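You operate a simulated robot arm through the tools that you are given. There is no shell and no other tool. Be economical: measure what you need, move in short steps, check, and stop when the job is done.

Carry out the task below with a simulated two-armed robot. There is one attempt and no reset: what you move stays moved.

JOB
Set the damper lever to 5. Put the ink jar that says "black" from the top of the mixing bench on top of the pink film roll there and the ink jar that says "yellow" on the middle of the set-up bench. Do these in any order. Set down upright: ink jar. The damper lever goes to its stop.

It is judged by the outcome, as a careful person would: the job done as asked, and still so three seconds after it is handed in. It fails if anything else is knocked over, pushed out of place, dropped, spilled or broken.

ROBOT AND FRAMES
Two 7-joint arms with two-finger parallel grippers on one trunk, on a base that drives. Base frame: it is fixed to the floor where the robot stands at the start and does not move with it; the origin is under the middle of the robot, x ahead of it, y to its left, z up. Lengths are in mm, angles in rad, forces in N, time in s.
The left shoulder is at the start at [20, 138, 1225], the right one opposite. With the tool pointing down near the work surface each hand reaches from about 100 to 480 mm from the robot's upright axis, wherever it stands, measured 20 degrees to its own side. Places, roughly: damper lever [700, 0, 700]; film roll [250, -1750, 750]; ink jar [250, -2000, 750]; middle of the set-up bench (26x50 cm) [-3140, -560, 800]. Payload 1.57 kg a hand.
The TCP of each hand is the grasp point between the finger pads, 30 mm short of the fingertips. In the tool frame z runs along the fingers and y along their closing line. The gripper opens to 80 mm. The fingers are 17 mm wide and 12 mm thick; the gripper's body (40 by 82 mm) begins 80 mm behind the TCP.
Orientation is told as [roll, pitch, yaw] about the base's x, y, z axes, in that order, counted from this pose: with the fingers straight down and closing along the base's y, the tool's x points along the base's -x, its y along +y and its z along -z.

CONTROLS
- The arms move only by the tool drive_tool. It takes "left_deltas", "right_deltas" or both (then of equal length, played together; a hand with none holds still); each is one flat list of numbers, 7 for each row, row after row: the shift along the base's x, y, z in mm, then the turn, a rotation vector about the base's x, y, z in rad, then the finger opening in mm, from 0 to 80. In form: [x, y, z, ax, ay, az, claw, x, y, z, ax, ay, az, claw, ...]. A call has 1 to 10 rows; each row is the pose to reach, as a shift and turn from the pose commanded when the call began. Each row takes 0.2 s and may step no farther than 50 mm and 0.15 rad from the row before; otherwise, or with a gripper value out of range, the whole call is refused. A pose out of reach is approached as far as the arm can. The call stops where the force on the tool passes 40 N (or 10 N more than at its start, if that is more) or the arm is blocked; 0.2 s more then pass. Each finger travels about 45 mm/s and halts on what it meets, pressing with about 38 N; the grip force reading is that of the motor and also rises with nothing between the fingers. The clock runs only during rows and for 0.2 s after the last one: add rows that repeat a pose to give the fingers time. The reply holds the time, the measured pose of the TCP, the force on the tool along the base axes, the opening and the grip force, in the units named above and with some noise, with the torque about the TCP (base axes, N m) and any sound that the robot's microphone picked up.
- Cameras (640 x 400 px; columns grow to the right, rows downward): "scene" is now at [189, -2.9, 1133.8]; the picture's right is [0.01, -1.00, 0.00], its down [-0.42, -0.00, -0.91] and it looks along [0.91, 0.01, -0.42] (base axes); focal length 221 px, centre (320, 200). "left" rides on the left gripper at [72, 7, -122] in its tool frame; the picture's right is [-0.09, 1.00, 0.00], its down [-0.84, -0.08, -0.54] and it looks along [-0.54, -0.05, 0.84] (tool axes); focal length 238 px, centre (320, 200). "right" rides on the right gripper at [72, -7, -122] in its tool frame; the picture's right is [0.09, 1.00, 0.00], its down [-0.84, 0.08, -0.54] and it looks along [-0.54, 0.05, 0.84] (tool axes); focal length 238 px, centre (320, 200). There is no depth. A picture from a camera that has moved, and an enlarged one, comes with that camera's place and axes in the base frame and with its lens. The place of the scene camera against the robot may be out by one fixed shift of up to 12 mm in any direction.
- grab_frame(camera): a new picture of that camera. The clock stands still meanwhile.
- raise_lower(by): slides the trunk up (or, below 0, down) by that many mm; the arms and the scene camera ride with it, the base frame stays. It gives what a move gives, with no picture.
- roll_base(legs): drives the robot by 1 to 6 legs, each [ahead, left, turn to the left] in mm, mm and rad, along the robot's own axes; the way and the turn of a leg run together, so that a leg with both is an arc; at most 1500 mm and 3.142 rad a leg. The arms and the cameras ride along, it lands a little off, and it stops where it bumps. It gives what a move gives.
- turn_head(pan, tilt): turns the head with the scene camera to pan (to the left, within 1.047 rad either way) and tilt (down, from -0.506 to 1.204), counted from straight ahead of the robot. It gives what a move gives.
- enlarge(camera, box): a new picture of the part [left, top, right, bottom] of that camera's present view, enlarged. The clock stands still meanwhile.
- job_done(): hands the job in; it is judged then, once.

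Go step by step. Nothing tells you exact positions but the pictures and the camera data: compare them with the known pose of the tool, close in by small moves and look again before you grip or let go. The budget is 165 turns and 122 pictures, counting those below and the enlarged ones. Unless the task says otherwise, let go and move clear before handing in, and close with one line.

The tools are called after "Request:" by a JSON object that holds its "name" and its "arguments". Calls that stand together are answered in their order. drive_tool: Moves the arms, as the interface text tells. Its arguments: {"type":"object","properties":{"left_deltas":{"type":"array","items":{"type":"number"}},"right_deltas":{"type":"array","items":{"type":"number"}}},"required":[]} The other tools are called the same way: raise_lower (by) slides the trunk up or down; roll_base (legs) drives the base; turn_head (pan, tilt) turns the head that bears the scene camera; grab_frame (camera) takes a picture; enlarge (camera, box) takes an enlarged picture of a part of a camera's view; job_done () hands the job in.

At the start:

```text
time_s: 0.0
left_position: [387.8, 183.7, 990.7]
left_ee_rot: [0.0, 0.0, 0.002]
left_ft_force: [-0.3, 0.2, -0.8]
left_torque: [0.02, 0.0, -0.02]
left_gripper_width: 79.9
left_grasp_force: 0.2
right_position: [369.3, -196.9, 989.6]
right_ee_rot: [0.0, 0.0, -0.001]
right_ft_force: [0.5, -1.1, -0.7]
right_torque: [-0.03, 0.01, -0.01]
right_gripper_width: 80.2
right_grasp_force: 0.1
trunk travel left (down, up): [-600.0, 640.0]
robot x, y, heading: [-3.8, -1.2, -0.001]
head pan, tilt: [0.007, 0.429]
```

scene: 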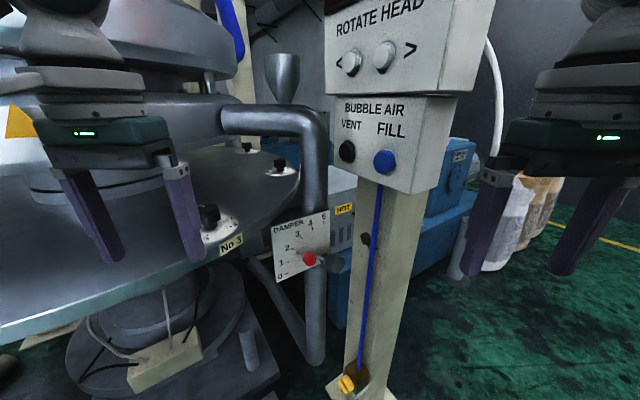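
right: 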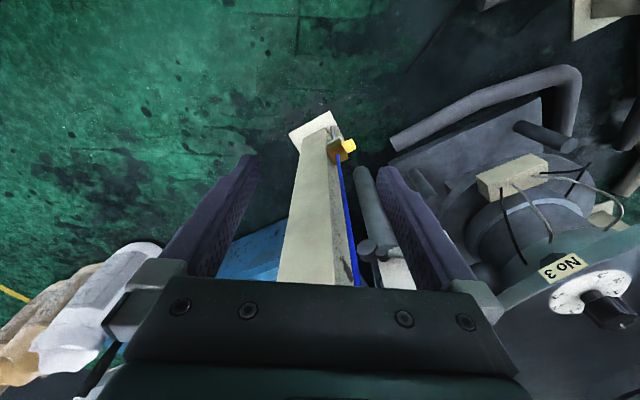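
left: 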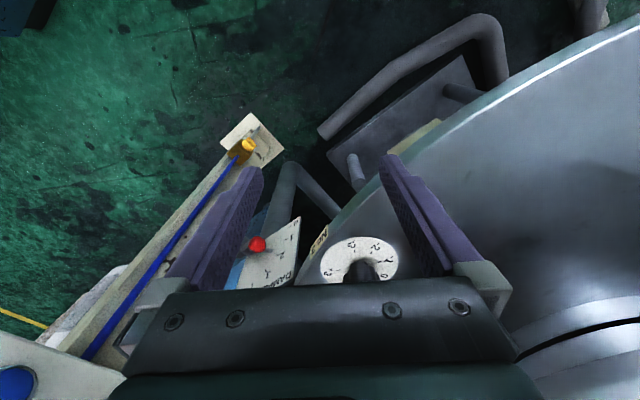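

The damper plate with its red-knobbed lever is ahead, between the press table and the post. I'll enlarge it to read the scale and locate the lever.

Request:
{"name": "enlarge", "arguments": {"camera": "scene", "box": [240, 190, 400, 290]}}

Request:
{"name": "enlarge", "arguments": {"camera": "left", "box": [200, 180, 360, 300]}}

```text
4.00 times, centred on (320, 240) of scene
camera zoom: at [189.0, -2.9, 1133.8], right [0.01, -1.0, 0.0], down [-0.42, 0.0, -0.91], along [0.91, 0.01, -0.42], focal length 884 px, centre (320, 40)
```

zoom: 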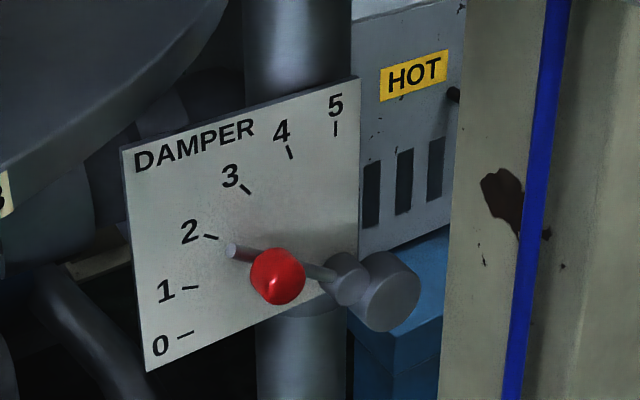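

```text
3.33 times, centred on (280, 240) of left
camera zoom: at [316.0, 190.2, 1113.3], right [0.09, 1.0, 0.0], down [0.84, -0.08, 0.54], along [0.54, -0.05, -0.84], focal length 794 px, centre (453, 67)
```

zoom: 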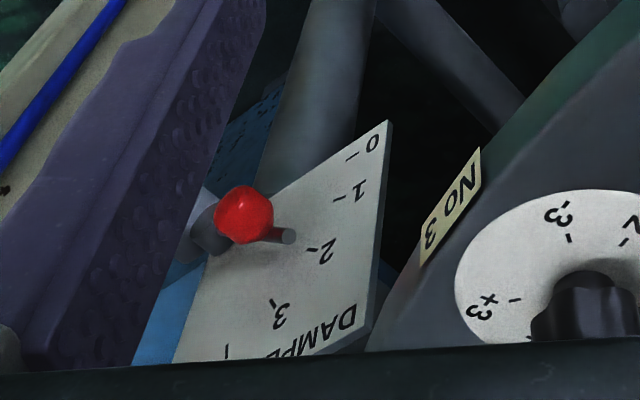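

The lever knob triangulates to about (642, 30, 755), 35 mm in front of a vertical plate whose normal is about (-0.84, -0.54, 0). The pivot is near (680, -27, 708) at knob depth, so at 5 the knob sits straight above it, about (680, -27, 791). The control box overhangs on the right, so I'll come in with a forward-pointing left tool from low down.

Request:
{"name": "raise_lower", "arguments": {"by": -200}}

Request:
{"name": "drive_tool", "arguments": {"left_deltas": [0, 0, 0, 0, -0.15, 0, 60, 0, 0, 0, 0, -0.3, 0, 60, 0, 0, 10, 0, -0.45, 0, 60, 0, 0, 20, 0, -0.6, 0, 60, 0, 0, 30, 0, -0.75, 0, 60, 0, 0, 40, 0, -0.9, 0, 60, 0, 0, 50, 0, -1.05, 0, 60, 0, 0, 60, 0, -1.2, 0, 60]}}

Request:
{"name": "grab_frame", "arguments": {"camera": "scene"}}

Request:
{"name": "grab_frame", "arguments": {"camera": "left"}}

```text
time_s: 2.2
left_position: [388.1, 182.4, 788.8]
left_ee_rot: [0.0, -0.001, 0.003]
left_ft_force: [0.2, 0.5, 0.5]
left_torque: [-0.02, -0.01, 0.01]
left_gripper_width: 79.8
left_grasp_force: 0.0
right_position: [370.2, -196.7, 789.6]
right_ee_rot: [0.002, 0.001, -0.001]
right_ft_force: [-0.3, -0.8, 0.0]
right_torque: [0.0, 0.04, 0.02]
right_gripper_width: 80.0
right_grasp_force: 0.0
trunk travel left (down, up): [-400.0, 840.0]
robot x, y, heading: [1.5, -0.9, 0.001]
head pan, tilt: [0.007, 0.429]
```

```text
time_s: 4.0
left_position: [387.3, 183.7, 850.3]
left_ee_rot: [-0.005, -1.202, 0.003]
left_ft_force: [0.1, -0.2, 0.3]
left_torque: [0.05, 0.02, -0.01]
left_gripper_width: 60.0
left_grasp_force: 0.0
right_position: [369.2, -196.8, 791.4]
right_ee_rot: [0.001, -0.002, 0.001]
right_ft_force: [-0.1, 0.5, 0.7]
right_torque: [0.03, 0.06, 0.03]
right_gripper_width: 80.0
right_grasp_force: 0.0
trunk travel left (down, up): [-400.0, 840.0]
robot x, y, heading: [3.0, 3.5, -0.001]
head pan, tilt: [0.007, 0.429]
```

```text
116 pictures are left
camera scene: at [188.6, -3.1, 933.7], right [0.01, -1.0, 0.0], down [-0.42, 0.0, -0.91], along [0.91, 0.01, -0.42], focal length 221 px, centre (320, 200)
```

scene: 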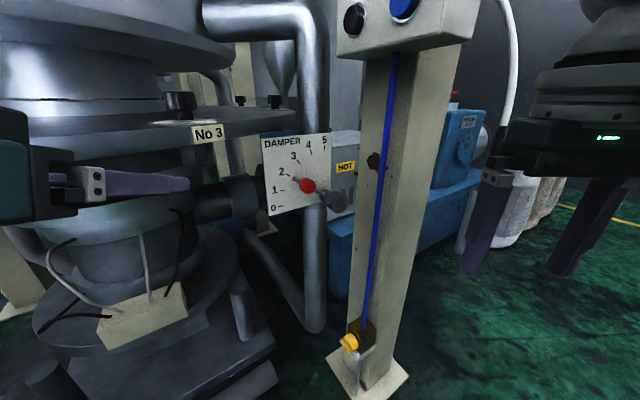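

```text
115 pictures are left
camera left: at [247.3, 190.5, 828.0], right [0.03, 1.0, 0.08], down [-0.2, -0.08, 0.98], along [0.98, -0.05, 0.2], focal length 238 px, centre (320, 200)
```

left: 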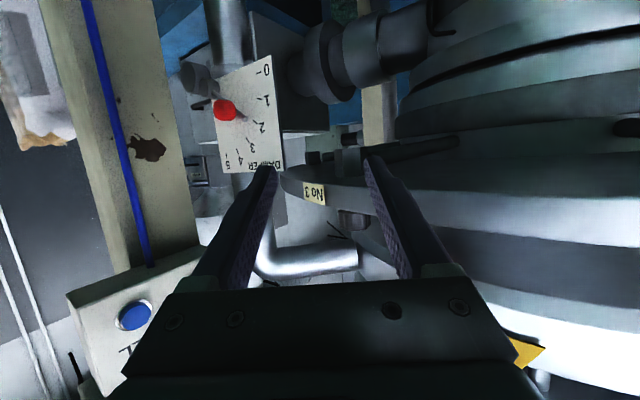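

The geometry holds up: a second fix puts the knob at about (642, 32, 752). I'm moving the left hand to a standoff in front of it.

Request:
{"name": "drive_tool", "arguments": {"left_deltas": [10, -45, -15, 0, 0, 0, 60, 20, -90, -30, 0, 0, 0, 60, 45, -130, -40, 0, 0, 0, 60, 85, -153, -50, 0, 0, 0, 60, 130, -153, -60, 0, 0, 0, 60, 170, -153, -66, 0, 0, 0, 60]}}

Request:
{"name": "grab_frame", "arguments": {"camera": "scene"}}

Request:
{"name": "grab_frame", "arguments": {"camera": "left"}}

```text
time_s: 5.4
left_position: [558.0, 29.8, 786.9]
left_ee_rot: [-0.009, -1.204, 0.008]
left_ft_force: [-0.3, -0.1, 0.1]
left_torque: [-0.01, 0.02, 0.02]
left_gripper_width: 60.0
left_grasp_force: 0.0
right_position: [369.9, -197.8, 790.5]
right_ee_rot: [0.0, -0.002, 0.001]
right_ft_force: [0.1, -0.1, -0.4]
right_torque: [0.04, -0.01, 0.01]
right_gripper_width: 80.2
right_grasp_force: 0.0
trunk travel left (down, up): [-400.0, 840.0]
robot x, y, heading: [2.8, 1.4, -0.002]
head pan, tilt: [0.007, 0.429]
```

```text
114 pictures are left
camera scene: at [189.7, -3.1, 933.9], right [0.01, -1.0, 0.0], down [-0.42, 0.0, -0.91], along [0.91, 0.01, -0.42], focal length 221 px, centre (320, 200)
```

scene: 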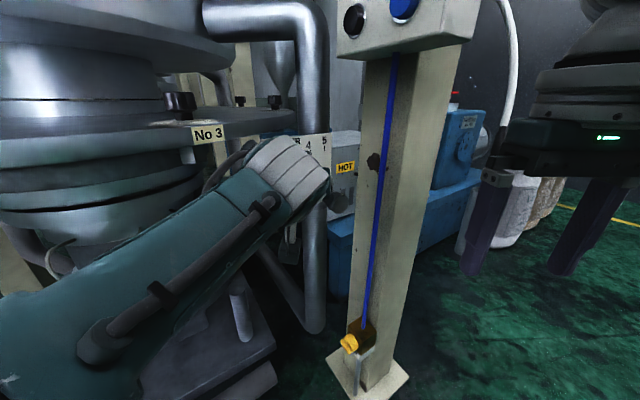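

```text
113 pictures are left
camera left: at [418.5, 36.9, 765.3], right [0.03, 1.0, 0.08], down [-0.2, -0.07, 0.98], along [0.98, -0.05, 0.2], focal length 238 px, centre (320, 200)
```

left: 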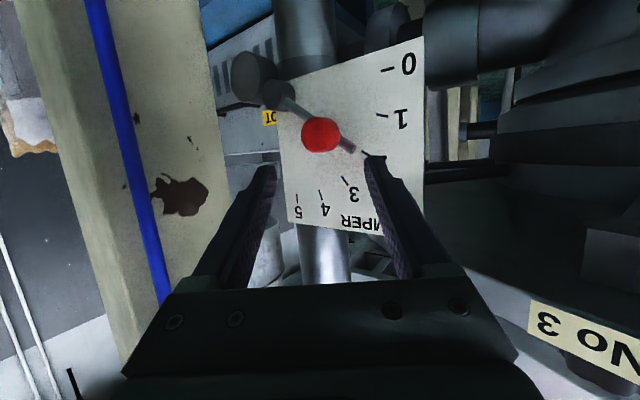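

The knob is confirmed at (642, 31, 751), about 37 mm across. I'm narrowing the fingers to 52 mm and sliding in so the tips straddle the ball without reaching the plate.

Request:
{"name": "drive_tool", "arguments": {"left_deltas": [0, 1, -1, 0, 0, 0, 52, 20, 1, -9, 0, 0, 0, 52, 40, 1, -17, 0, 0, 0, 52, 55, 1, -24, 0, 0, 0, 52, 63, 1, -28, 0, 0, 0, 52]}}

Request:
{"name": "grab_frame", "arguments": {"camera": "left"}}

```text
time_s: 6.6
left_position: [605.3, 31.2, 764.2]
left_ee_rot: [-0.006, -1.2, 0.003]
left_ft_force: [-0.4, 0.0, 0.0]
left_torque: [-0.01, 0.01, 0.02]
left_gripper_width: 52.0
left_grasp_force: 0.1
left hand out of reach, approached as far as the arm can: row 4, 5
right_position: [369.6, -197.5, 790.0]
right_ee_rot: [0.001, 0.0, 0.001]
right_ft_force: [0.8, 1.2, -0.1]
right_torque: [-0.03, 0.0, 0.02]
right_gripper_width: 80.0
right_grasp_force: 0.1
trunk travel left (down, up): [-400.0, 840.0]
robot x, y, heading: [-1.1, 1.7, -0.006]
head pan, tilt: [0.007, 0.429]
```

```text
112 pictures are left
camera left: at [464.9, 38.0, 742.8], right [0.03, 1.0, 0.08], down [-0.2, -0.08, 0.98], along [0.98, -0.05, 0.2], focal length 238 px, centre (320, 200)
```

left: 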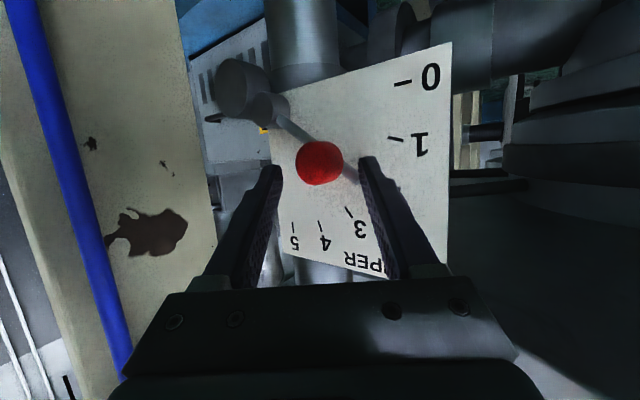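

The arm is at its reach limit. I'll retract the hand, drive the base ahead 120 mm (the floor looks clear to about x=630), and re-approach.

Request:
{"name": "drive_tool", "arguments": {"left_deltas": [-40, 0, 14, 0, 0, 0, 52, -80, 0, 28, 0, 0, 0, 52, -120, 0, 28, 0, 0, 0, 52, -160, 0, 28, 0, 0, 0, 52, -200, 0, 28, 0, 0, 0, 52]}}

Request:
{"name": "roll_base", "arguments": {"legs": [[120, 0, 0]]}}

Request:
{"name": "grab_frame", "arguments": {"camera": "left"}}

```text
time_s: 7.7
left_position: [438.8, 71.5, 775.2]
left_ee_rot: [0.401, -1.19, -0.367]
left_ft_force: [0.2, 0.5, 0.4]
left_torque: [-0.02, -0.04, -0.03]
left_gripper_width: 51.8
left_grasp_force: 0.0
right_position: [369.4, -196.1, 790.1]
right_ee_rot: [-0.002, 0.002, 0.001]
right_ft_force: [-0.1, 0.6, 0.4]
right_torque: [0.0, -0.01, -0.02]
right_gripper_width: 80.3
right_grasp_force: 0.1
trunk travel left (down, up): [-400.0, 840.0]
robot x, y, heading: [0.8, 1.5, -0.002]
head pan, tilt: [0.007, 0.429]
stopped in row 5 (left hand): the arm was blocked; the commanded pose is now the measured one
```

```text
time_s: 8.9
left_position: [559.6, 71.5, 777.3]
left_ee_rot: [0.397, -1.192, -0.362]
left_ft_force: [0.1, -0.5, 0.0]
left_torque: [0.0, 0.04, -0.01]
left_gripper_width: 52.1
left_grasp_force: 0.0
right_position: [489.7, -196.5, 790.2]
right_ee_rot: [-0.001, 0.001, 0.0]
right_ft_force: [-0.1, 0.1, 0.3]
right_torque: [-0.02, 0.01, 0.0]
right_gripper_width: 80.1
right_grasp_force: 0.0
trunk travel left (down, up): [-400.0, 840.0]
robot x, y, heading: [117.5, 1.7, 0.001]
head pan, tilt: [0.007, 0.429]
```

```text
111 pictures are left
camera left: at [419.5, 80.2, 754.9], right [0.02, 0.97, 0.23], down [-0.22, -0.22, 0.95], along [0.98, -0.07, 0.21], focal length 238 px, centre (320, 200)
```

left: 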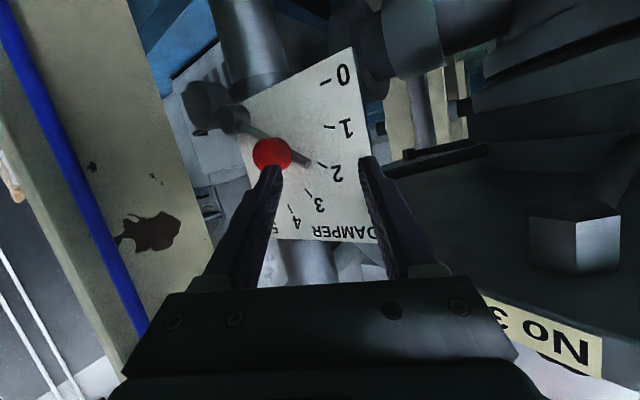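

The base moved and the knob is still at about 1.9; the hand got rolled slightly by about 0.15 rad. I'll correct the roll, line up in y, and look before sliding in.

Request:
{"name": "drive_tool", "arguments": {"left_deltas": [0, -20, 4, -0.07, 0, 0, 52, 0, -40, 7, -0.15, 0, 0, 52]}}

Request:
{"name": "grab_frame", "arguments": {"camera": "left"}}

```text
time_s: 9.7
left_position: [559.5, 65.8, 765.8]
left_ee_rot: [0.381, -1.199, -0.348]
left_ft_force: [-0.5, -0.2, 1.6]
left_torque: [-0.03, -0.01, 0.01]
left_gripper_width: 52.1
left_grasp_force: 0.1
right_position: [489.5, -195.9, 790.0]
right_ee_rot: [0.0, 0.0, 0.001]
right_ft_force: [0.0, -0.2, 0.4]
right_torque: [-0.03, 0.0, 0.0]
right_gripper_width: 80.3
right_grasp_force: 0.2
trunk travel left (down, up): [-400.0, 840.0]
robot x, y, heading: [120.3, 3.1, -0.002]
head pan, tilt: [0.007, 0.429]
stopped in row 2 (left hand): the arm was blocked; the commanded pose is now the measured one
```

```text
110 pictures are left
camera left: at [420.1, 75.1, 742.5], right [0.02, 0.98, 0.22], down [-0.22, -0.21, 0.95], along [0.97, -0.07, 0.21], focal length 238 px, centre (320, 200)
```

left: 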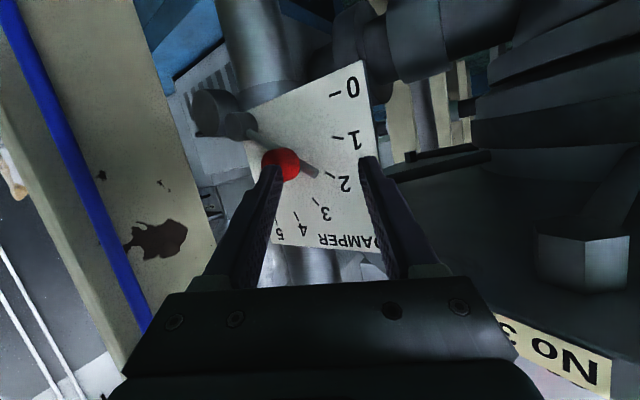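

The arm is blocked somewhere although the tool force is small. I'll look from the head to find where.

Request:
{"name": "turn_head", "arguments": {"pan": 0.3, "tilt": 0.9}}

Request:
{"name": "grab_frame", "arguments": {"camera": "scene"}}

```text
time_s: 10.6
left_position: [559.5, 65.1, 765.7]
left_ee_rot: [0.379, -1.199, -0.347]
left_ft_force: [-0.5, -0.3, 0.4]
left_torque: [-0.01, -0.03, 0.01]
left_gripper_width: 52.0
left_grasp_force: 0.0
right_position: [490.1, -197.7, 788.9]
right_ee_rot: [0.0, 0.001, 0.003]
right_ft_force: [0.4, 0.2, -0.5]
right_torque: [-0.01, 0.02, 0.0]
right_gripper_width: 80.0
right_grasp_force: 0.1
trunk travel left (down, up): [-400.0, 840.0]
robot x, y, heading: [119.6, -0.0, -0.002]
head pan, tilt: [0.3, 0.901]
```

```text
109 pictures are left
camera scene: at [288.7, 18.9, 893.6], right [0.3, -0.96, 0.0], down [-0.75, -0.23, -0.62], along [0.59, 0.18, -0.78], focal length 221 px, centre (320, 200)
```

scene: 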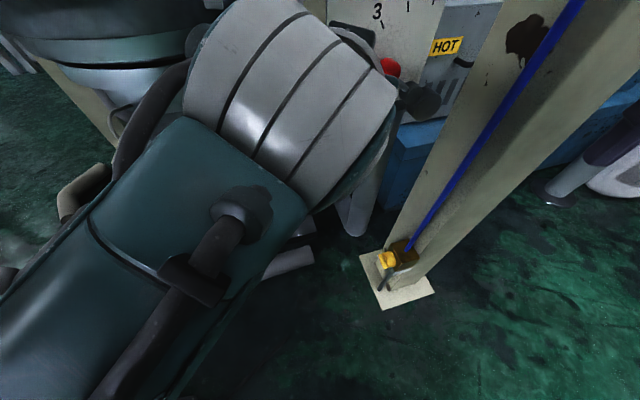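

Nothing outside touches the arm, so it was probably folded into a wrist limit by my long retreat. I'll back the base off 60 mm and extend the arm instead.

Request:
{"name": "roll_base", "arguments": {"legs": [[-60, 0, 0]]}}

Request:
{"name": "drive_tool", "arguments": {"left_deltas": [20, -2, 4, 0, 0, 0, 52, 40, -8, 8, -0.05, 0, 0, 52, 60, -20, 12, -0.1, 0, 0, 52, 60, -35, 14, -0.15, 0, 0, 52]}}

Request:
{"name": "grab_frame", "arguments": {"camera": "left"}}

```text
time_s: 11.6
left_position: [499.2, 66.9, 765.4]
left_ee_rot: [0.378, -1.199, -0.346]
left_ft_force: [-1.5, -0.1, 0.5]
left_torque: [-0.04, -0.02, 0.01]
left_gripper_width: 52.2
left_grasp_force: 0.1
right_position: [429.5, -196.3, 790.4]
right_ee_rot: [0.0, -0.001, 0.002]
right_ft_force: [0.4, 0.8, 0.5]
right_torque: [-0.02, 0.01, 0.0]
right_gripper_width: 79.9
right_grasp_force: 0.0
trunk travel left (down, up): [-400.0, 840.0]
robot x, y, heading: [60.9, 3.3, 0.001]
head pan, tilt: [0.3, 0.901]
```

```text
time_s: 12.8
left_position: [565.0, 67.8, 764.5]
left_ee_rot: [0.269, -1.214, -0.224]
left_ft_force: [-0.5, 0.3, 0.0]
left_torque: [0.02, -0.02, 0.01]
left_gripper_width: 51.8
left_grasp_force: 0.1
right_position: [430.2, -196.6, 789.2]
right_ee_rot: [-0.001, 0.0, 0.002]
right_ft_force: [0.1, 0.3, 0.4]
right_torque: [-0.01, -0.04, -0.01]
right_gripper_width: 79.9
right_grasp_force: 0.0
trunk travel left (down, up): [-400.0, 840.0]
robot x, y, heading: [62.6, -2.3, -0.005]
head pan, tilt: [0.3, 0.901]
stopped in row 4 (left hand): the arm was blocked; the commanded pose is now the measured one
```

```text
108 pictures are left
camera left: at [423.9, 73.5, 740.2], right [0.0, 0.98, 0.18], down [-0.22, -0.18, 0.96], along [0.98, -0.04, 0.22], focal length 238 px, centre (320, 200)
```

left: 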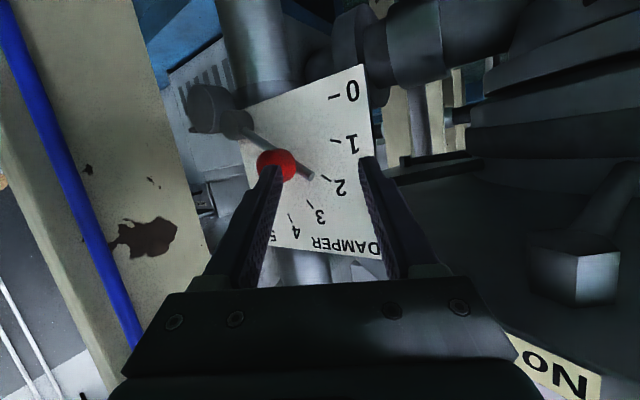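

The same joint limit is still gripping. I'll back off, unwind the tool pitch toward vertical to reset the arm posture, then re-approach at a gentler pitch.

Request:
{"name": "roll_base", "arguments": {"legs": [[-120, 0, 0]]}}

Request:
{"name": "drive_tool", "arguments": {"left_deltas": [0, 10, 0, 0, 0.15, 0, 52, 0, 20, 0, 0, 0.3, 0, 52, 0, 30, 0, 0, 0.45, 0, 52, 0, 40, 0, 0, 0.6, 0, 52, -20, 50, 0, 0, 0.75, 0, 52, -40, 60, 0, 0, 0.9, 0, 52, -60, 70, 0, 0, 1.05, 0, 52, -80, 80, 0, 0, 1.2, 0, 52]}}

```text
time_s: 14.0
left_position: [444.3, 66.8, 764.4]
left_ee_rot: [0.266, -1.212, -0.222]
left_ft_force: [-0.1, 0.2, -0.2]
left_torque: [0.0, -0.03, 0.0]
left_gripper_width: 52.0
left_grasp_force: 0.0
right_position: [312.5, -196.7, 789.3]
right_ee_rot: [0.0, 0.0, 0.0]
right_ft_force: [-0.4, -0.3, -0.6]
right_torque: [0.02, 0.02, -0.03]
right_gripper_width: 80.0
right_grasp_force: 0.1
trunk travel left (down, up): [-400.0, 840.0]
robot x, y, heading: [-60.3, 0.4, -0.001]
head pan, tilt: [0.3, 0.901]
```

```text
time_s: 15.8
left_position: [366.1, 153.4, 762.6]
left_ee_rot: [0.065, -0.016, -0.067]
left_ft_force: [-0.4, -0.5, 0.7]
left_torque: [-0.04, 0.0, 0.04]
left_gripper_width: 52.0
left_grasp_force: 0.1
right_position: [311.6, -197.5, 791.0]
right_ee_rot: [0.0, 0.0, -0.001]
right_ft_force: [0.2, -1.3, 0.4]
right_torque: [0.0, -0.02, -0.01]
right_gripper_width: 80.2
right_grasp_force: 0.2
trunk travel left (down, up): [-400.0, 840.0]
robot x, y, heading: [-57.1, -0.2, -0.0]
head pan, tilt: [0.3, 0.901]
```

The posture is reset with the tool near vertical. I'll pitch to about 0.95 rad while moving to y≈31, keeping the arm extended this time.

Request:
{"name": "drive_tool", "arguments": {"left_deltas": [10, -10, 10, -0.01, -0.14, 0.01, 52, 20, -25, 20, -0.02, -0.28, 0.02, 52, 30, -40, 30, -0.03, -0.42, 0.03, 52, 40, -55, 40, -0.04, -0.56, 0.04, 52, 50, -75, 40, -0.05, -0.7, 0.05, 52, 60, -100, 40, -0.06, -0.83, 0.06, 52, 70, -122, 40, -0.065, -0.95, 0.067, 52, 100, -122, 40, -0.065, -0.95, 0.067, 52]}}

Request:
{"name": "turn_head", "arguments": {"pan": 0.0, "tilt": 0.5}}

Request:
{"name": "grab_frame", "arguments": {"camera": "scene"}}

```text
time_s: 17.3
left_position: [440.5, 107.4, 797.7]
left_ee_rot: [0.228, -0.905, -0.07]
left_ft_force: [0.1, -0.5, -0.2]
left_torque: [0.0, 0.0, -0.01]
left_gripper_width: 52.2
left_grasp_force: 0.0
right_position: [312.4, -197.3, 788.2]
right_ee_rot: [0.001, 0.0, 0.001]
right_ft_force: [-0.9, 0.1, 0.7]
right_torque: [-0.03, -0.02, 0.05]
right_gripper_width: 80.0
right_grasp_force: 0.1
trunk travel left (down, up): [-400.0, 840.0]
robot x, y, heading: [-56.1, -0.3, -0.001]
head pan, tilt: [0.3, 0.901]
stopped in row 7 (left hand): the arm was blocked; the commanded pose is now the measured one
```

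```text
time_s: 18.2
left_position: [440.9, 108.1, 796.0]
left_ee_rot: [0.228, -0.901, -0.069]
left_ft_force: [-0.1, 0.5, -0.2]
left_torque: [-0.01, -0.04, 0.01]
left_gripper_width: 52.2
left_grasp_force: 0.1
right_position: [312.3, -196.3, 789.8]
right_ee_rot: [0.0, 0.0, -0.002]
right_ft_force: [-0.8, 0.2, 0.5]
right_torque: [0.01, -0.01, 0.02]
right_gripper_width: 80.2
right_grasp_force: 0.1
trunk travel left (down, up): [-400.0, 840.0]
robot x, y, heading: [-58.9, 3.2, -0.006]
head pan, tilt: [0.0, 0.499]
```

```text
107 pictures are left
camera scene: at [130.2, -3.6, 927.3], right [0.0, -1.0, 0.0], down [-0.48, 0.0, -0.88], along [0.88, 0.0, -0.48], focal length 221 px, centre (320, 200)
```

scene: 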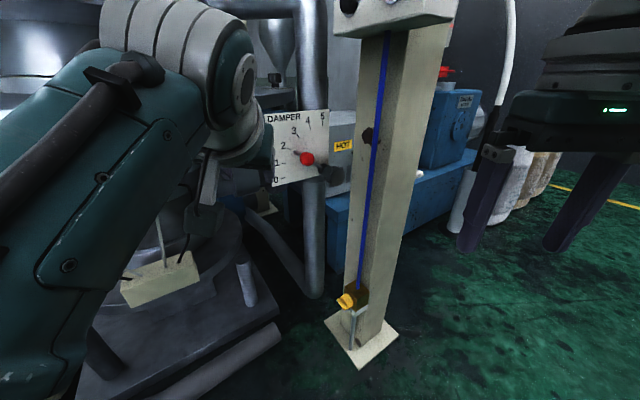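

The inward y with a pitched tool is what hits the limit. I'll drive the base 130 mm to the right so the knob lies in front of the left shoulder, then straighten the tool.

Request:
{"name": "roll_base", "arguments": {"legs": [[0, -130, 0]]}}

Request:
{"name": "drive_tool", "arguments": {"left_deltas": [20, 20, 0, -0.08, -0.08, 0, 52, 40, 40, 0, -0.16, -0.16, 0, 52, 60, 50, 0, -0.24, -0.2, 0, 52, 80, 50, 0, -0.24, -0.2, 0, 52]}}

Request:
{"name": "grab_frame", "arguments": {"camera": "left"}}

```text
time_s: 19.5
left_position: [448.2, 55.5, 806.0]
left_ee_rot: [0.29, -0.906, -0.111]
left_ft_force: [-0.8, 0.3, 0.1]
left_torque: [-0.03, 0.01, -0.02]
left_gripper_width: 52.1
left_grasp_force: 0.0
right_position: [320.5, -249.6, 785.3]
right_ee_rot: [0.038, -0.007, 0.006]
right_ft_force: [0.6, 0.5, -0.6]
right_torque: [-0.02, -0.02, -0.02]
right_gripper_width: 80.0
right_grasp_force: 0.0
trunk travel left (down, up): [-400.0, 840.0]
robot x, y, heading: [-62.0, -95.4, 0.004]
head pan, tilt: [0.0, 0.499]
stopped in leg 1: the robot was blocked; the commanded pose is now the measured one
```

```text
time_s: 20.7
left_position: [528.5, 105.6, 805.2]
left_ee_rot: [-0.186, -1.089, 0.28]
left_ft_force: [0.0, 0.5, 0.4]
left_torque: [0.04, -0.03, 0.0]
left_gripper_width: 52.0
left_grasp_force: 0.1
right_position: [320.4, -250.0, 784.2]
right_ee_rot: [0.038, -0.007, 0.006]
right_ft_force: [0.1, -0.5, 0.6]
right_torque: [-0.03, 0.04, 0.03]
right_gripper_width: 79.8
right_grasp_force: 0.0
trunk travel left (down, up): [-400.0, 840.0]
robot x, y, heading: [-56.0, -98.4, 0.007]
head pan, tilt: [0.0, 0.499]
stopped in row 4 (left hand): the arm was blocked; the commanded pose is now the measured one
```

```text
106 pictures are left
camera left: at [387.6, 94.6, 798.6], right [-0.08, 1.0, 0.0], down [-0.1, 0.0, 0.99], along [0.99, 0.07, 0.1], focal length 238 px, centre (320, 200)
```

left: 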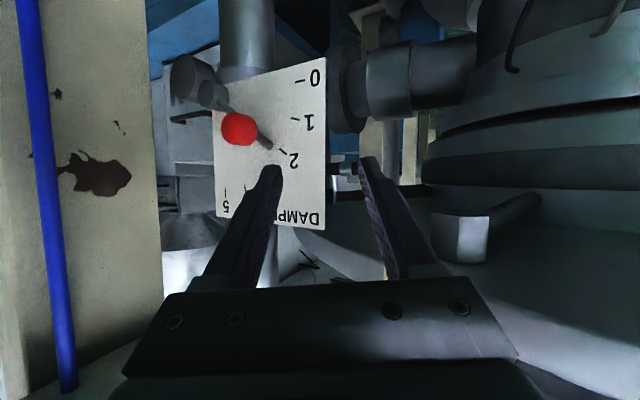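

The base was stopped by something on the right, and the right arm was pushed inward about 40 mm. I need to see what it touched.

Request:
{"name": "turn_head", "arguments": {"pan": -1.047, "tilt": 0.5}}

Request:
{"name": "grab_frame", "arguments": {"camera": "scene"}}

Request:
{"name": "grab_frame", "arguments": {"camera": "right"}}

```text
time_s: 22.0
left_position: [530.6, 106.4, 809.9]
left_ee_rot: [-0.174, -1.092, 0.271]
left_ft_force: [0.0, 0.2, 0.2]
left_torque: [-0.03, -0.02, 0.01]
left_gripper_width: 51.7
left_grasp_force: 0.2
right_position: [322.2, -248.3, 786.2]
right_ee_rot: [0.042, -0.01, 0.004]
right_ft_force: [0.5, -0.1, -0.2]
right_torque: [-0.01, 0.03, -0.02]
right_gripper_width: 80.0
right_grasp_force: 0.1
trunk travel left (down, up): [-400.0, 840.0]
robot x, y, heading: [-54.1, -97.8, 0.003]
head pan, tilt: [-1.047, 0.499]
```

```text
105 pictures are left
camera scene: at [92.8, -140.2, 926.6], right [-0.86, -0.5, -0.03], down [-0.23, 0.45, -0.86], along [0.45, -0.74, -0.51], focal length 221 px, centre (320, 200)
```

scene: 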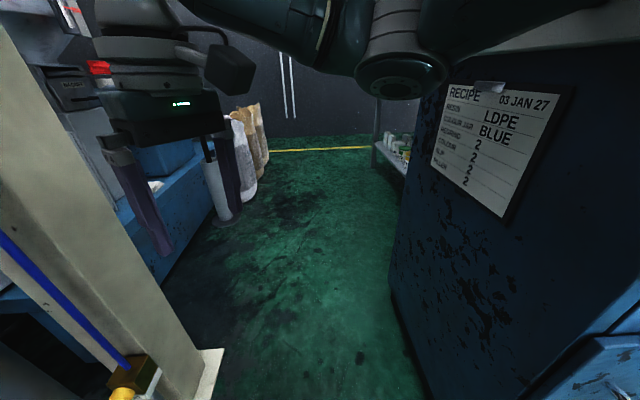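

```text
104 pictures are left
camera right: at [248.3, -262.0, 907.3], right [-0.1, 0.99, 0.04], down [0.83, 0.06, 0.55], along [0.55, 0.09, -0.83], focal length 238 px, centre (320, 200)
```

right: 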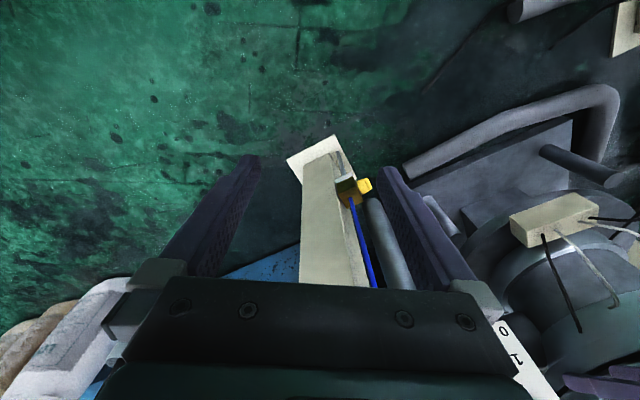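

It's a tall blue cabinet on the right that the right elbow leaned on; nothing moved there. I'll ease the base off it a little and shift the left hand back and inward in small steps.

Request:
{"name": "roll_base", "arguments": {"legs": [[0, 20, 0]]}}

Request:
{"name": "drive_tool", "arguments": {"left_deltas": [-10, -20, -5, 0, 0, 0, 52, -20, -40, -10, 0, 0, 0, 52, -30, -60, -15, 0, 0, 0, 52, -40, -80, -20, 0, 0, 0, 52, -50, -95, -25, 0, 0, 0, 52]}}

Request:
{"name": "grab_frame", "arguments": {"camera": "left"}}

```text
time_s: 22.7
left_position: [528.4, 103.7, 803.2]
left_ee_rot: [-0.194, -1.087, 0.29]
left_ft_force: [-1.1, -0.2, -0.3]
left_torque: [-0.04, -0.05, -0.01]
left_gripper_width: 52.1
left_grasp_force: 0.0
right_position: [321.2, -251.2, 784.2]
right_ee_rot: [0.032, -0.006, 0.007]
right_ft_force: [0.0, -0.7, 0.6]
right_torque: [0.0, -0.07, 0.01]
right_gripper_width: 79.7
right_grasp_force: 0.1
trunk travel left (down, up): [-400.0, 840.0]
robot x, y, heading: [-56.2, -90.5, 0.006]
head pan, tilt: [-1.047, 0.499]
stopped in leg 1: the robot was blocked; the commanded pose is now the measured one
```

```text
time_s: 24.1
left_position: [485.8, 46.2, 777.6]
left_ee_rot: [-0.055, -1.121, 0.211]
left_ft_force: [0.2, -0.4, 0.3]
left_torque: [-0.01, -0.02, -0.04]
left_gripper_width: 51.9
left_grasp_force: 0.2
right_position: [320.5, -253.1, 784.8]
right_ee_rot: [0.03, -0.004, 0.006]
right_ft_force: [-0.2, 0.6, 0.9]
right_torque: [0.03, 0.01, 0.0]
right_gripper_width: 79.8
right_grasp_force: 0.1
trunk travel left (down, up): [-400.0, 840.0]
robot x, y, heading: [-55.5, -92.3, 0.008]
head pan, tilt: [-1.047, 0.499]
stopped in row 5 (left hand): the arm was blocked; the commanded pose is now the measured one
```

```text
103 pictures are left
camera left: at [345.8, 31.2, 767.5], right [-0.12, 0.99, 0.06], down [-0.11, -0.07, 0.99], along [0.99, 0.11, 0.12], focal length 238 px, centre (320, 200)
```

left: 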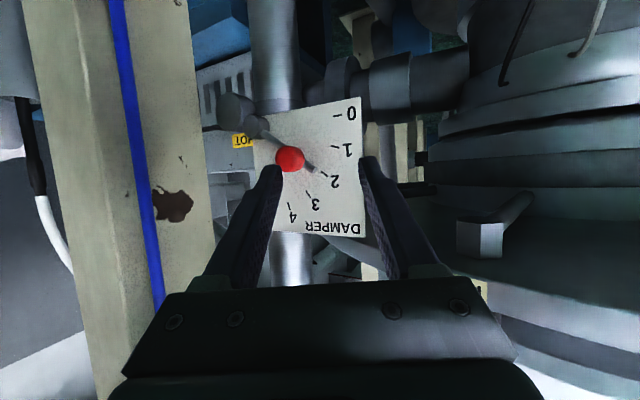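

Moving left was blocked too, so the left elbow may be touching the press. I'll look to the left.

Request:
{"name": "turn_head", "arguments": {"pan": 1.0, "tilt": 0.4}}

Request:
{"name": "grab_frame", "arguments": {"camera": "scene"}}

```text
time_s: 26.1
left_position: [487.0, 47.8, 778.0]
left_ee_rot: [-0.05, -1.121, 0.202]
left_ft_force: [-0.6, 0.7, 0.4]
left_torque: [0.0, -0.01, 0.03]
left_gripper_width: 51.8
left_grasp_force: 0.0
right_position: [320.0, -251.0, 786.8]
right_ee_rot: [0.031, -0.004, 0.007]
right_ft_force: [-0.9, 0.3, -0.4]
right_torque: [-0.02, 0.01, 0.03]
right_gripper_width: 79.9
right_grasp_force: 0.1
trunk travel left (down, up): [-400.0, 840.0]
robot x, y, heading: [-55.8, -95.4, 0.007]
head pan, tilt: [1.0, 0.4]
```

```text
102 pictures are left
camera scene: at [95.2, 14.4, 941.2], right [0.84, -0.54, -0.01], down [-0.2, -0.3, -0.93], along [0.5, 0.79, -0.36], focal length 221 px, centre (320, 200)
```

scene: 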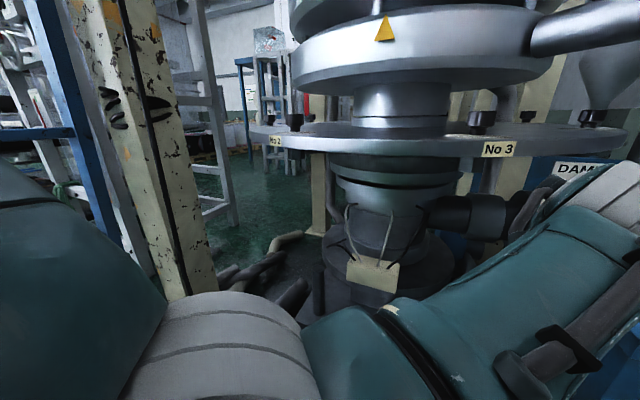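

The robot seems slightly tilted (about 0.03 rad), as if wedged against the cabinet. I'll drive clear of it and check whether the tilt goes away.

Request:
{"name": "roll_base", "arguments": {"legs": [[0, 90, 0]]}}

Request:
{"name": "turn_head", "arguments": {"pan": -1.0, "tilt": 0.7}}

Request:
{"name": "grab_frame", "arguments": {"camera": "scene"}}

```text
time_s: 27.2
left_position: [479.6, 98.6, 772.8]
left_ee_rot: [-0.119, -1.107, 0.268]
left_ft_force: [1.5, 0.6, -0.1]
left_torque: [0.03, 0.07, -0.02]
left_gripper_width: 52.0
left_grasp_force: 0.1
right_position: [314.1, -199.0, 790.5]
right_ee_rot: [-0.002, 0.001, 0.006]
right_ft_force: [0.1, -0.9, -0.1]
right_torque: [-0.03, -0.05, 0.03]
right_gripper_width: 80.0
right_grasp_force: 0.0
trunk travel left (down, up): [-400.0, 840.0]
robot x, y, heading: [-62.5, -4.9, 0.004]
head pan, tilt: [1.0, 0.4]
```

```text
time_s: 29.1
left_position: [479.3, 99.1, 771.1]
left_ee_rot: [-0.116, -1.109, 0.264]
left_ft_force: [-0.4, 0.6, -0.3]
left_torque: [-0.01, -0.03, 0.0]
left_gripper_width: 52.2
left_grasp_force: 0.0
right_position: [313.4, -199.5, 790.0]
right_ee_rot: [0.0, 0.0, 0.008]
right_ft_force: [0.2, -0.5, 1.0]
right_torque: [0.0, 0.0, 0.03]
right_gripper_width: 80.0
right_grasp_force: 0.0
trunk travel left (down, up): [-400.0, 840.0]
robot x, y, heading: [-54.0, -2.6, 0.008]
head pan, tilt: [-1.0, 0.7]
```

```text
101 pictures are left
camera scene: at [85.6, -79.3, 909.7], right [-0.84, -0.54, 0.0], down [-0.35, 0.54, -0.77], along [0.42, -0.64, -0.64], focal length 221 px, centre (320, 200)
```

scene: 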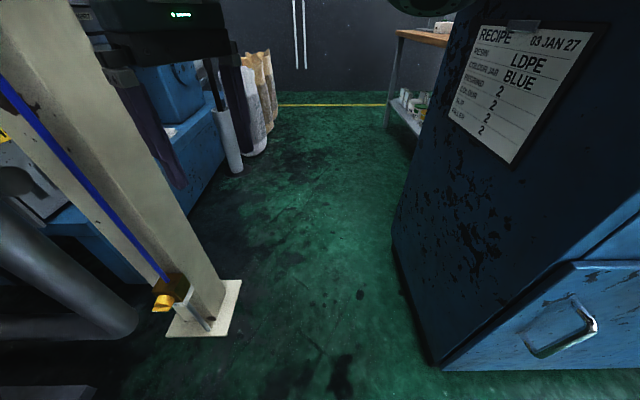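

Upright again. The cabinet face is angled, so there's room on the right once I'm further forward: drive 90 mm ahead and 68 mm right, which also brings the hand in line with the knob.

Request:
{"name": "roll_base", "arguments": {"legs": [[90, 0, 0], [0, -68, 0]]}}

Request:
{"name": "grab_frame", "arguments": {"camera": "left"}}

```text
time_s: 30.8
left_position: [566.6, 75.1, 771.3]
left_ee_rot: [-0.062, -1.109, 0.208]
left_ft_force: [0.2, -0.8, 0.6]
left_torque: [0.02, -0.02, 0.01]
left_gripper_width: 52.0
left_grasp_force: 0.0
right_position: [395.8, -224.7, 785.0]
right_ee_rot: [0.022, 0.004, -0.001]
right_ft_force: [0.6, -0.1, -0.3]
right_torque: [0.0, 0.0, 0.02]
right_gripper_width: 79.8
right_grasp_force: 0.0
trunk travel left (down, up): [-400.0, 840.0]
robot x, y, heading: [28.3, -50.8, -0.005]
head pan, tilt: [-1.0, 0.7]
stopped in leg 2: the robot was blocked; the commanded pose is now the measured one
```

```text
100 pictures are left
camera left: at [425.9, 60.0, 762.4], right [-0.11, 0.99, 0.05], down [-0.11, -0.07, 0.99], along [0.99, 0.1, 0.11], focal length 238 px, centre (320, 200)
```

left: 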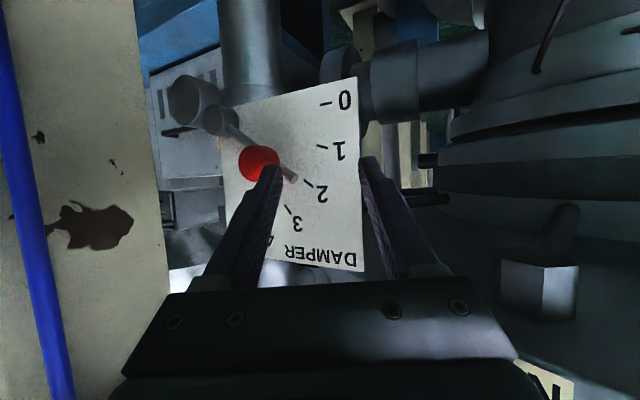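

Blocked again: something low on the right stops the base sideways, so I'll leave the y position alone. Instead I'll return upright and push the knob with closed fingers from its lower left, which needs less room.

Request:
{"name": "roll_base", "arguments": {"legs": [[0, 45, 0], [30, 0, 0]]}}

Request:
{"name": "drive_tool", "arguments": {"left_deltas": [0, 0, -10, 0, 0, 0, 30, 0, 0, -20, 0, 0, 0, 10, 0, 0, -25, 0, 0, 0, 0, 0, 0, -25, 0, 0, 0, 0]}}

Request:
{"name": "grab_frame", "arguments": {"camera": "left"}}

```text
time_s: 32.1
left_position: [599.5, 94.6, 773.3]
left_ee_rot: [-0.11, -1.109, 0.256]
left_ft_force: [-0.5, 0.2, 0.3]
left_torque: [0.02, -0.01, 0.01]
left_gripper_width: 52.0
left_grasp_force: 0.1
right_position: [431.2, -204.0, 790.4]
right_ee_rot: [0.001, -0.001, 0.002]
right_ft_force: [-0.3, 1.3, -0.4]
right_torque: [-0.01, 0.0, 0.01]
right_gripper_width: 80.1
right_grasp_force: 0.0
trunk travel left (down, up): [-400.0, 840.0]
robot x, y, heading: [61.7, -4.9, -0.004]
head pan, tilt: [-1.0, 0.7]
```

```text
time_s: 33.1
left_position: [599.4, 98.5, 743.6]
left_ee_rot: [-0.097, -1.109, 0.246]
left_ft_force: [0.4, 0.2, -1.1]
left_torque: [0.01, 0.0, 0.02]
left_gripper_width: 0.1
left_grasp_force: 17.7
right_position: [430.5, -204.3, 789.0]
right_ee_rot: [0.0, 0.0, 0.001]
right_ft_force: [0.0, 0.1, -0.3]
right_torque: [0.0, -0.04, 0.0]
right_gripper_width: 80.2
right_grasp_force: 0.0
trunk travel left (down, up): [-400.0, 840.0]
robot x, y, heading: [58.8, -7.3, -0.005]
head pan, tilt: [-1.0, 0.7]
```

```text
99 pictures are left
camera left: at [458.2, 82.3, 735.7], right [-0.12, 0.99, 0.04], down [-0.11, -0.05, 0.99], along [0.99, 0.11, 0.11], focal length 238 px, centre (320, 200)
```

left: 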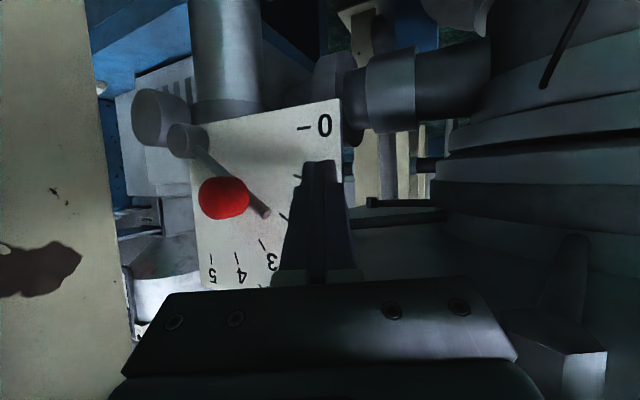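

The knob fix is unchanged and the closed fingers are left of it. I'm sliding them in to the lower-left side of the ball.

Request:
{"name": "drive_tool", "arguments": {"left_deltas": [-2, -12, 0, 0, 0, 0, 0, -1, -24, 1, 0, 0, 0, 0, 2, -36, 2, 0, 0, 0, 0]}}

Request:
{"name": "grab_frame", "arguments": {"camera": "left"}}

```text
time_s: 34.1
left_position: [605.9, 93.1, 739.6]
left_ee_rot: [0.046, -1.124, 0.143]
left_ft_force: [0.3, -0.2, -0.2]
left_torque: [0.0, 0.01, 0.0]
left_gripper_width: 0.1
left_grasp_force: 21.5
right_position: [431.3, -204.5, 790.7]
right_ee_rot: [0.0, 0.001, 0.002]
right_ft_force: [-0.4, -0.2, 0.2]
right_torque: [-0.03, -0.03, -0.02]
right_gripper_width: 80.0
right_grasp_force: 0.1
trunk travel left (down, up): [-400.0, 840.0]
robot x, y, heading: [62.0, -8.6, -0.003]
head pan, tilt: [-1.0, 0.7]
stopped in row 3 (left hand): the arm was blocked; the commanded pose is now the measured one
```

```text
98 pictures are left
camera left: at [465.0, 74.8, 729.6], right [-0.14, 0.98, 0.1], down [-0.11, -0.12, 0.99], along [0.98, 0.13, 0.12], focal length 238 px, centre (320, 200)
```

left: 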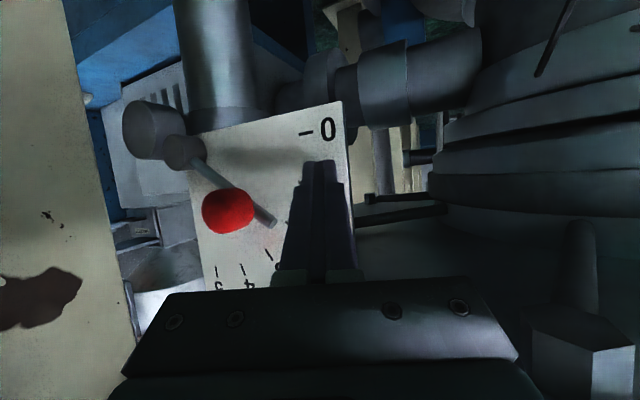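

Inward travel drives a wrist-twist joint into its limit. Twist doesn't matter with closed fingers, so I'll roll the tool about its own axis by 0.6 rad in the direction it was forced, then move inward.

Request:
{"name": "drive_tool", "arguments": {"left_deltas": [-2, 0, 0, 0.13, 0.018, -0.065, 0, -4, 0, 2, 0.265, 0.035, -0.13, 0, -4, 0, 4, 0.4, 0.053, -0.195, 0, -4, 0, 6, 0.53, 0.07, -0.26, 0, -3, -12, 7, 0.53, 0.07, -0.26, 0, -3, -24, 7, 0.53, 0.07, -0.26, 0]}}

Request:
{"name": "grab_frame", "arguments": {"camera": "left"}}

```text
time_s: 35.5
left_position: [601.8, 62.4, 748.8]
left_ee_rot: [0.899, -0.849, -0.859]
left_ft_force: [1.2, 0.0, -0.2]
left_torque: [-0.01, -0.02, -0.03]
left_gripper_width: 0.0
left_grasp_force: 21.2
right_position: [429.7, -204.2, 790.5]
right_ee_rot: [0.0, 0.004, 0.0]
right_ft_force: [0.5, 0.1, -0.4]
right_torque: [0.03, 0.0, -0.03]
right_gripper_width: 80.2
right_grasp_force: 0.2
trunk travel left (down, up): [-400.0, 840.0]
robot x, y, heading: [62.4, -11.2, -0.004]
head pan, tilt: [-1.0, 0.7]
```

```text
97 pictures are left
camera left: at [461.1, 86.3, 748.2], right [0.13, 0.8, 0.58], down [-0.13, -0.57, 0.81], along [0.98, -0.18, 0.03], focal length 238 px, centre (320, 200)
```

left: 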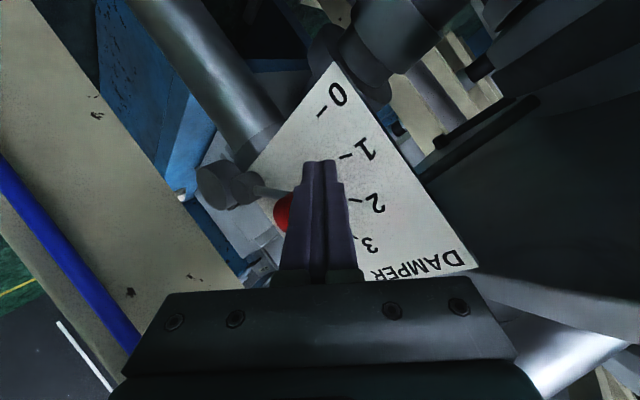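

The hand is free now, and the closed tips sit just left of and below the ball at the right depth. I'll push along the first half of the arc with a little more twist and look.

Request:
{"name": "drive_tool", "arguments": {"left_deltas": [3, -6, -2, 0.04, 0.007, -0.02, 0, 6, -11, -3, 0.08, 0.014, -0.04, 0, 9, -17, 5, 0.11, 0.02, -0.05, 0, 13, -22, 12, 0.14, 0.025, -0.065, 0, 17, -29, 18, 0.18, 0.03, -0.08, 0, 22, -36, 24, 0.22, 0.04, -0.1, 0]}}

Request:
{"name": "grab_frame", "arguments": {"camera": "left"}}

```text
time_s: 36.9
left_position: [624.5, 36.2, 769.5]
left_ee_rot: [1.034, -0.636, -1.045]
left_ft_force: [0.0, 0.3, 0.1]
left_torque: [0.02, -0.01, 0.01]
left_gripper_width: 0.0
left_grasp_force: 21.0
right_position: [430.3, -205.4, 790.1]
right_ee_rot: [0.0, 0.001, -0.001]
right_ft_force: [0.3, 0.9, 0.5]
right_torque: [0.0, 0.0, 0.0]
right_gripper_width: 79.7
right_grasp_force: 0.0
trunk travel left (down, up): [-400.0, 840.0]
robot x, y, heading: [64.1, -9.5, -0.002]
head pan, tilt: [-1.0, 0.7]
```

```text
96 pictures are left
camera left: at [487.4, 70.3, 782.4], right [0.22, 0.63, 0.74], down [-0.16, -0.73, 0.66], along [0.96, -0.27, -0.06], focal length 238 px, centre (320, 200)
```

left: 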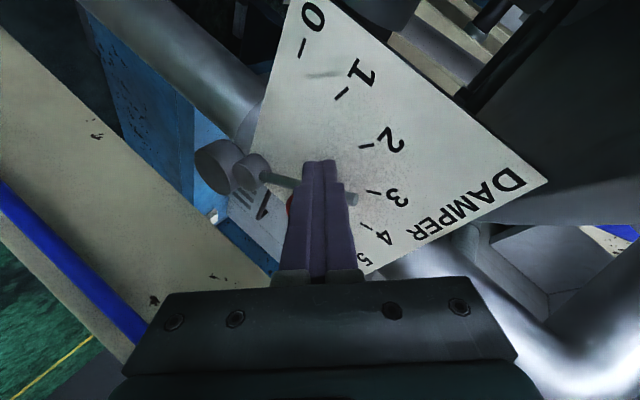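

The lever is now at about 3. I'm continuing along the arc with more twist.

Request:
{"name": "drive_tool", "arguments": {"left_deltas": [2, -4, 2, 0.08, 0.015, -0.04, 0, 6, -9, 4, 0.16, 0.03, -0.075, 0, 10, -16, 7, 0.2, 0.04, -0.09, 0, 15, -24, 8, 0.25, 0.045, -0.11, 0, 20, -32, 9, 0.3, 0.055, -0.14, 0]}}

Request:
{"name": "grab_frame", "arguments": {"camera": "left"}}

```text
time_s: 38.1
left_position: [632.5, -23.3, 778.1]
left_ee_rot: [1.091, -0.402, -1.255]
left_ft_force: [-0.8, -0.6, -0.5]
left_torque: [0.0, 0.0, 0.01]
left_gripper_width: 0.0
left_grasp_force: 20.8
left hand out of reach, approached as far as the arm can: row 5
right_position: [429.9, -204.6, 790.0]
right_ee_rot: [-0.001, 0.001, 0.0]
right_ft_force: [1.1, -0.3, 0.1]
right_torque: [0.01, 0.01, 0.0]
right_gripper_width: 80.1
right_grasp_force: 0.1
trunk travel left (down, up): [-400.0, 840.0]
robot x, y, heading: [62.3, -1.6, 0.001]
head pan, tilt: [-1.0, 0.7]
```

```text
95 pictures are left
camera left: at [505.3, 30.3, 808.4], right [0.36, 0.39, 0.85], down [-0.27, -0.82, 0.49], along [0.89, -0.41, -0.19], focal length 238 px, centre (320, 200)
```

left: 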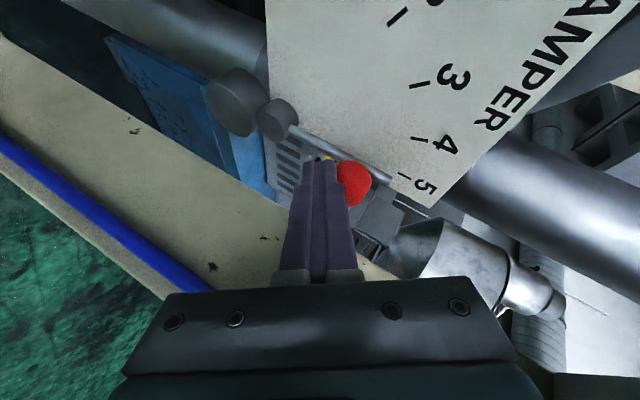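

The rod looks nearly vertical now. I'll check the lever from the head camera.

Request:
{"name": "turn_head", "arguments": {"pan": -0.05, "tilt": 0.35}}

Request:
{"name": "grab_frame", "arguments": {"camera": "scene"}}

Request:
{"name": "enlarge", "arguments": {"camera": "scene", "box": [240, 130, 400, 230]}}

```text
time_s: 39.4
left_position: [635.6, -17.2, 778.1]
left_ee_rot: [1.097, -0.397, -1.25]
left_ft_force: [1.1, 0.0, 0.5]
left_torque: [0.02, -0.02, 0.02]
left_gripper_width: 0.1
left_grasp_force: 21.5
right_position: [429.9, -204.8, 788.6]
right_ee_rot: [0.001, 0.0, 0.002]
right_ft_force: [0.5, 0.0, 0.4]
right_torque: [0.01, 0.0, -0.02]
right_gripper_width: 80.0
right_grasp_force: 0.1
trunk travel left (down, up): [-400.0, 840.0]
robot x, y, heading: [61.8, -7.4, -0.002]
head pan, tilt: [-0.051, 0.351]
```

```text
94 pictures are left
camera scene: at [243.9, -45.5, 933.6], right [-0.37, -0.93, 0.0], down [-0.39, 0.16, -0.91], along [0.84, -0.34, -0.42], focal length 221 px, centre (320, 200)
```

scene: 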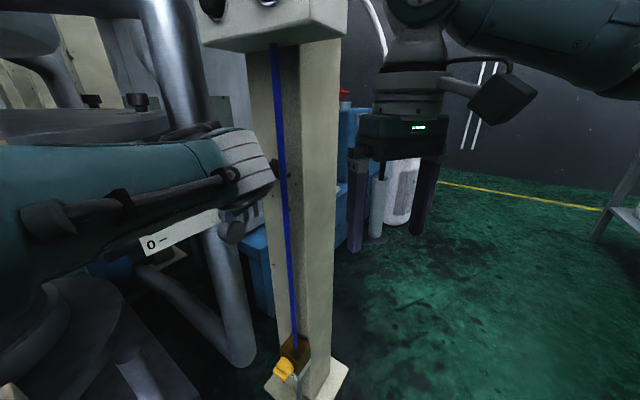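

```text
4.00 times, centred on (320, 180) of scene
camera zoom: at [243.9, -45.5, 933.6], right [-0.37, -0.93, 0.0], down [-0.39, 0.16, -0.91], along [0.84, -0.34, -0.42], focal length 884 px, centre (320, 280)
```

zoom: 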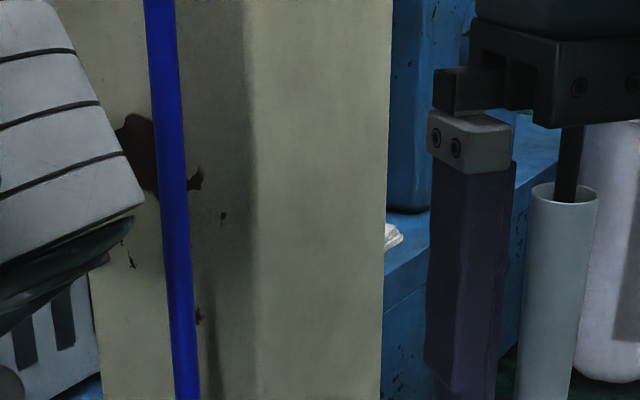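

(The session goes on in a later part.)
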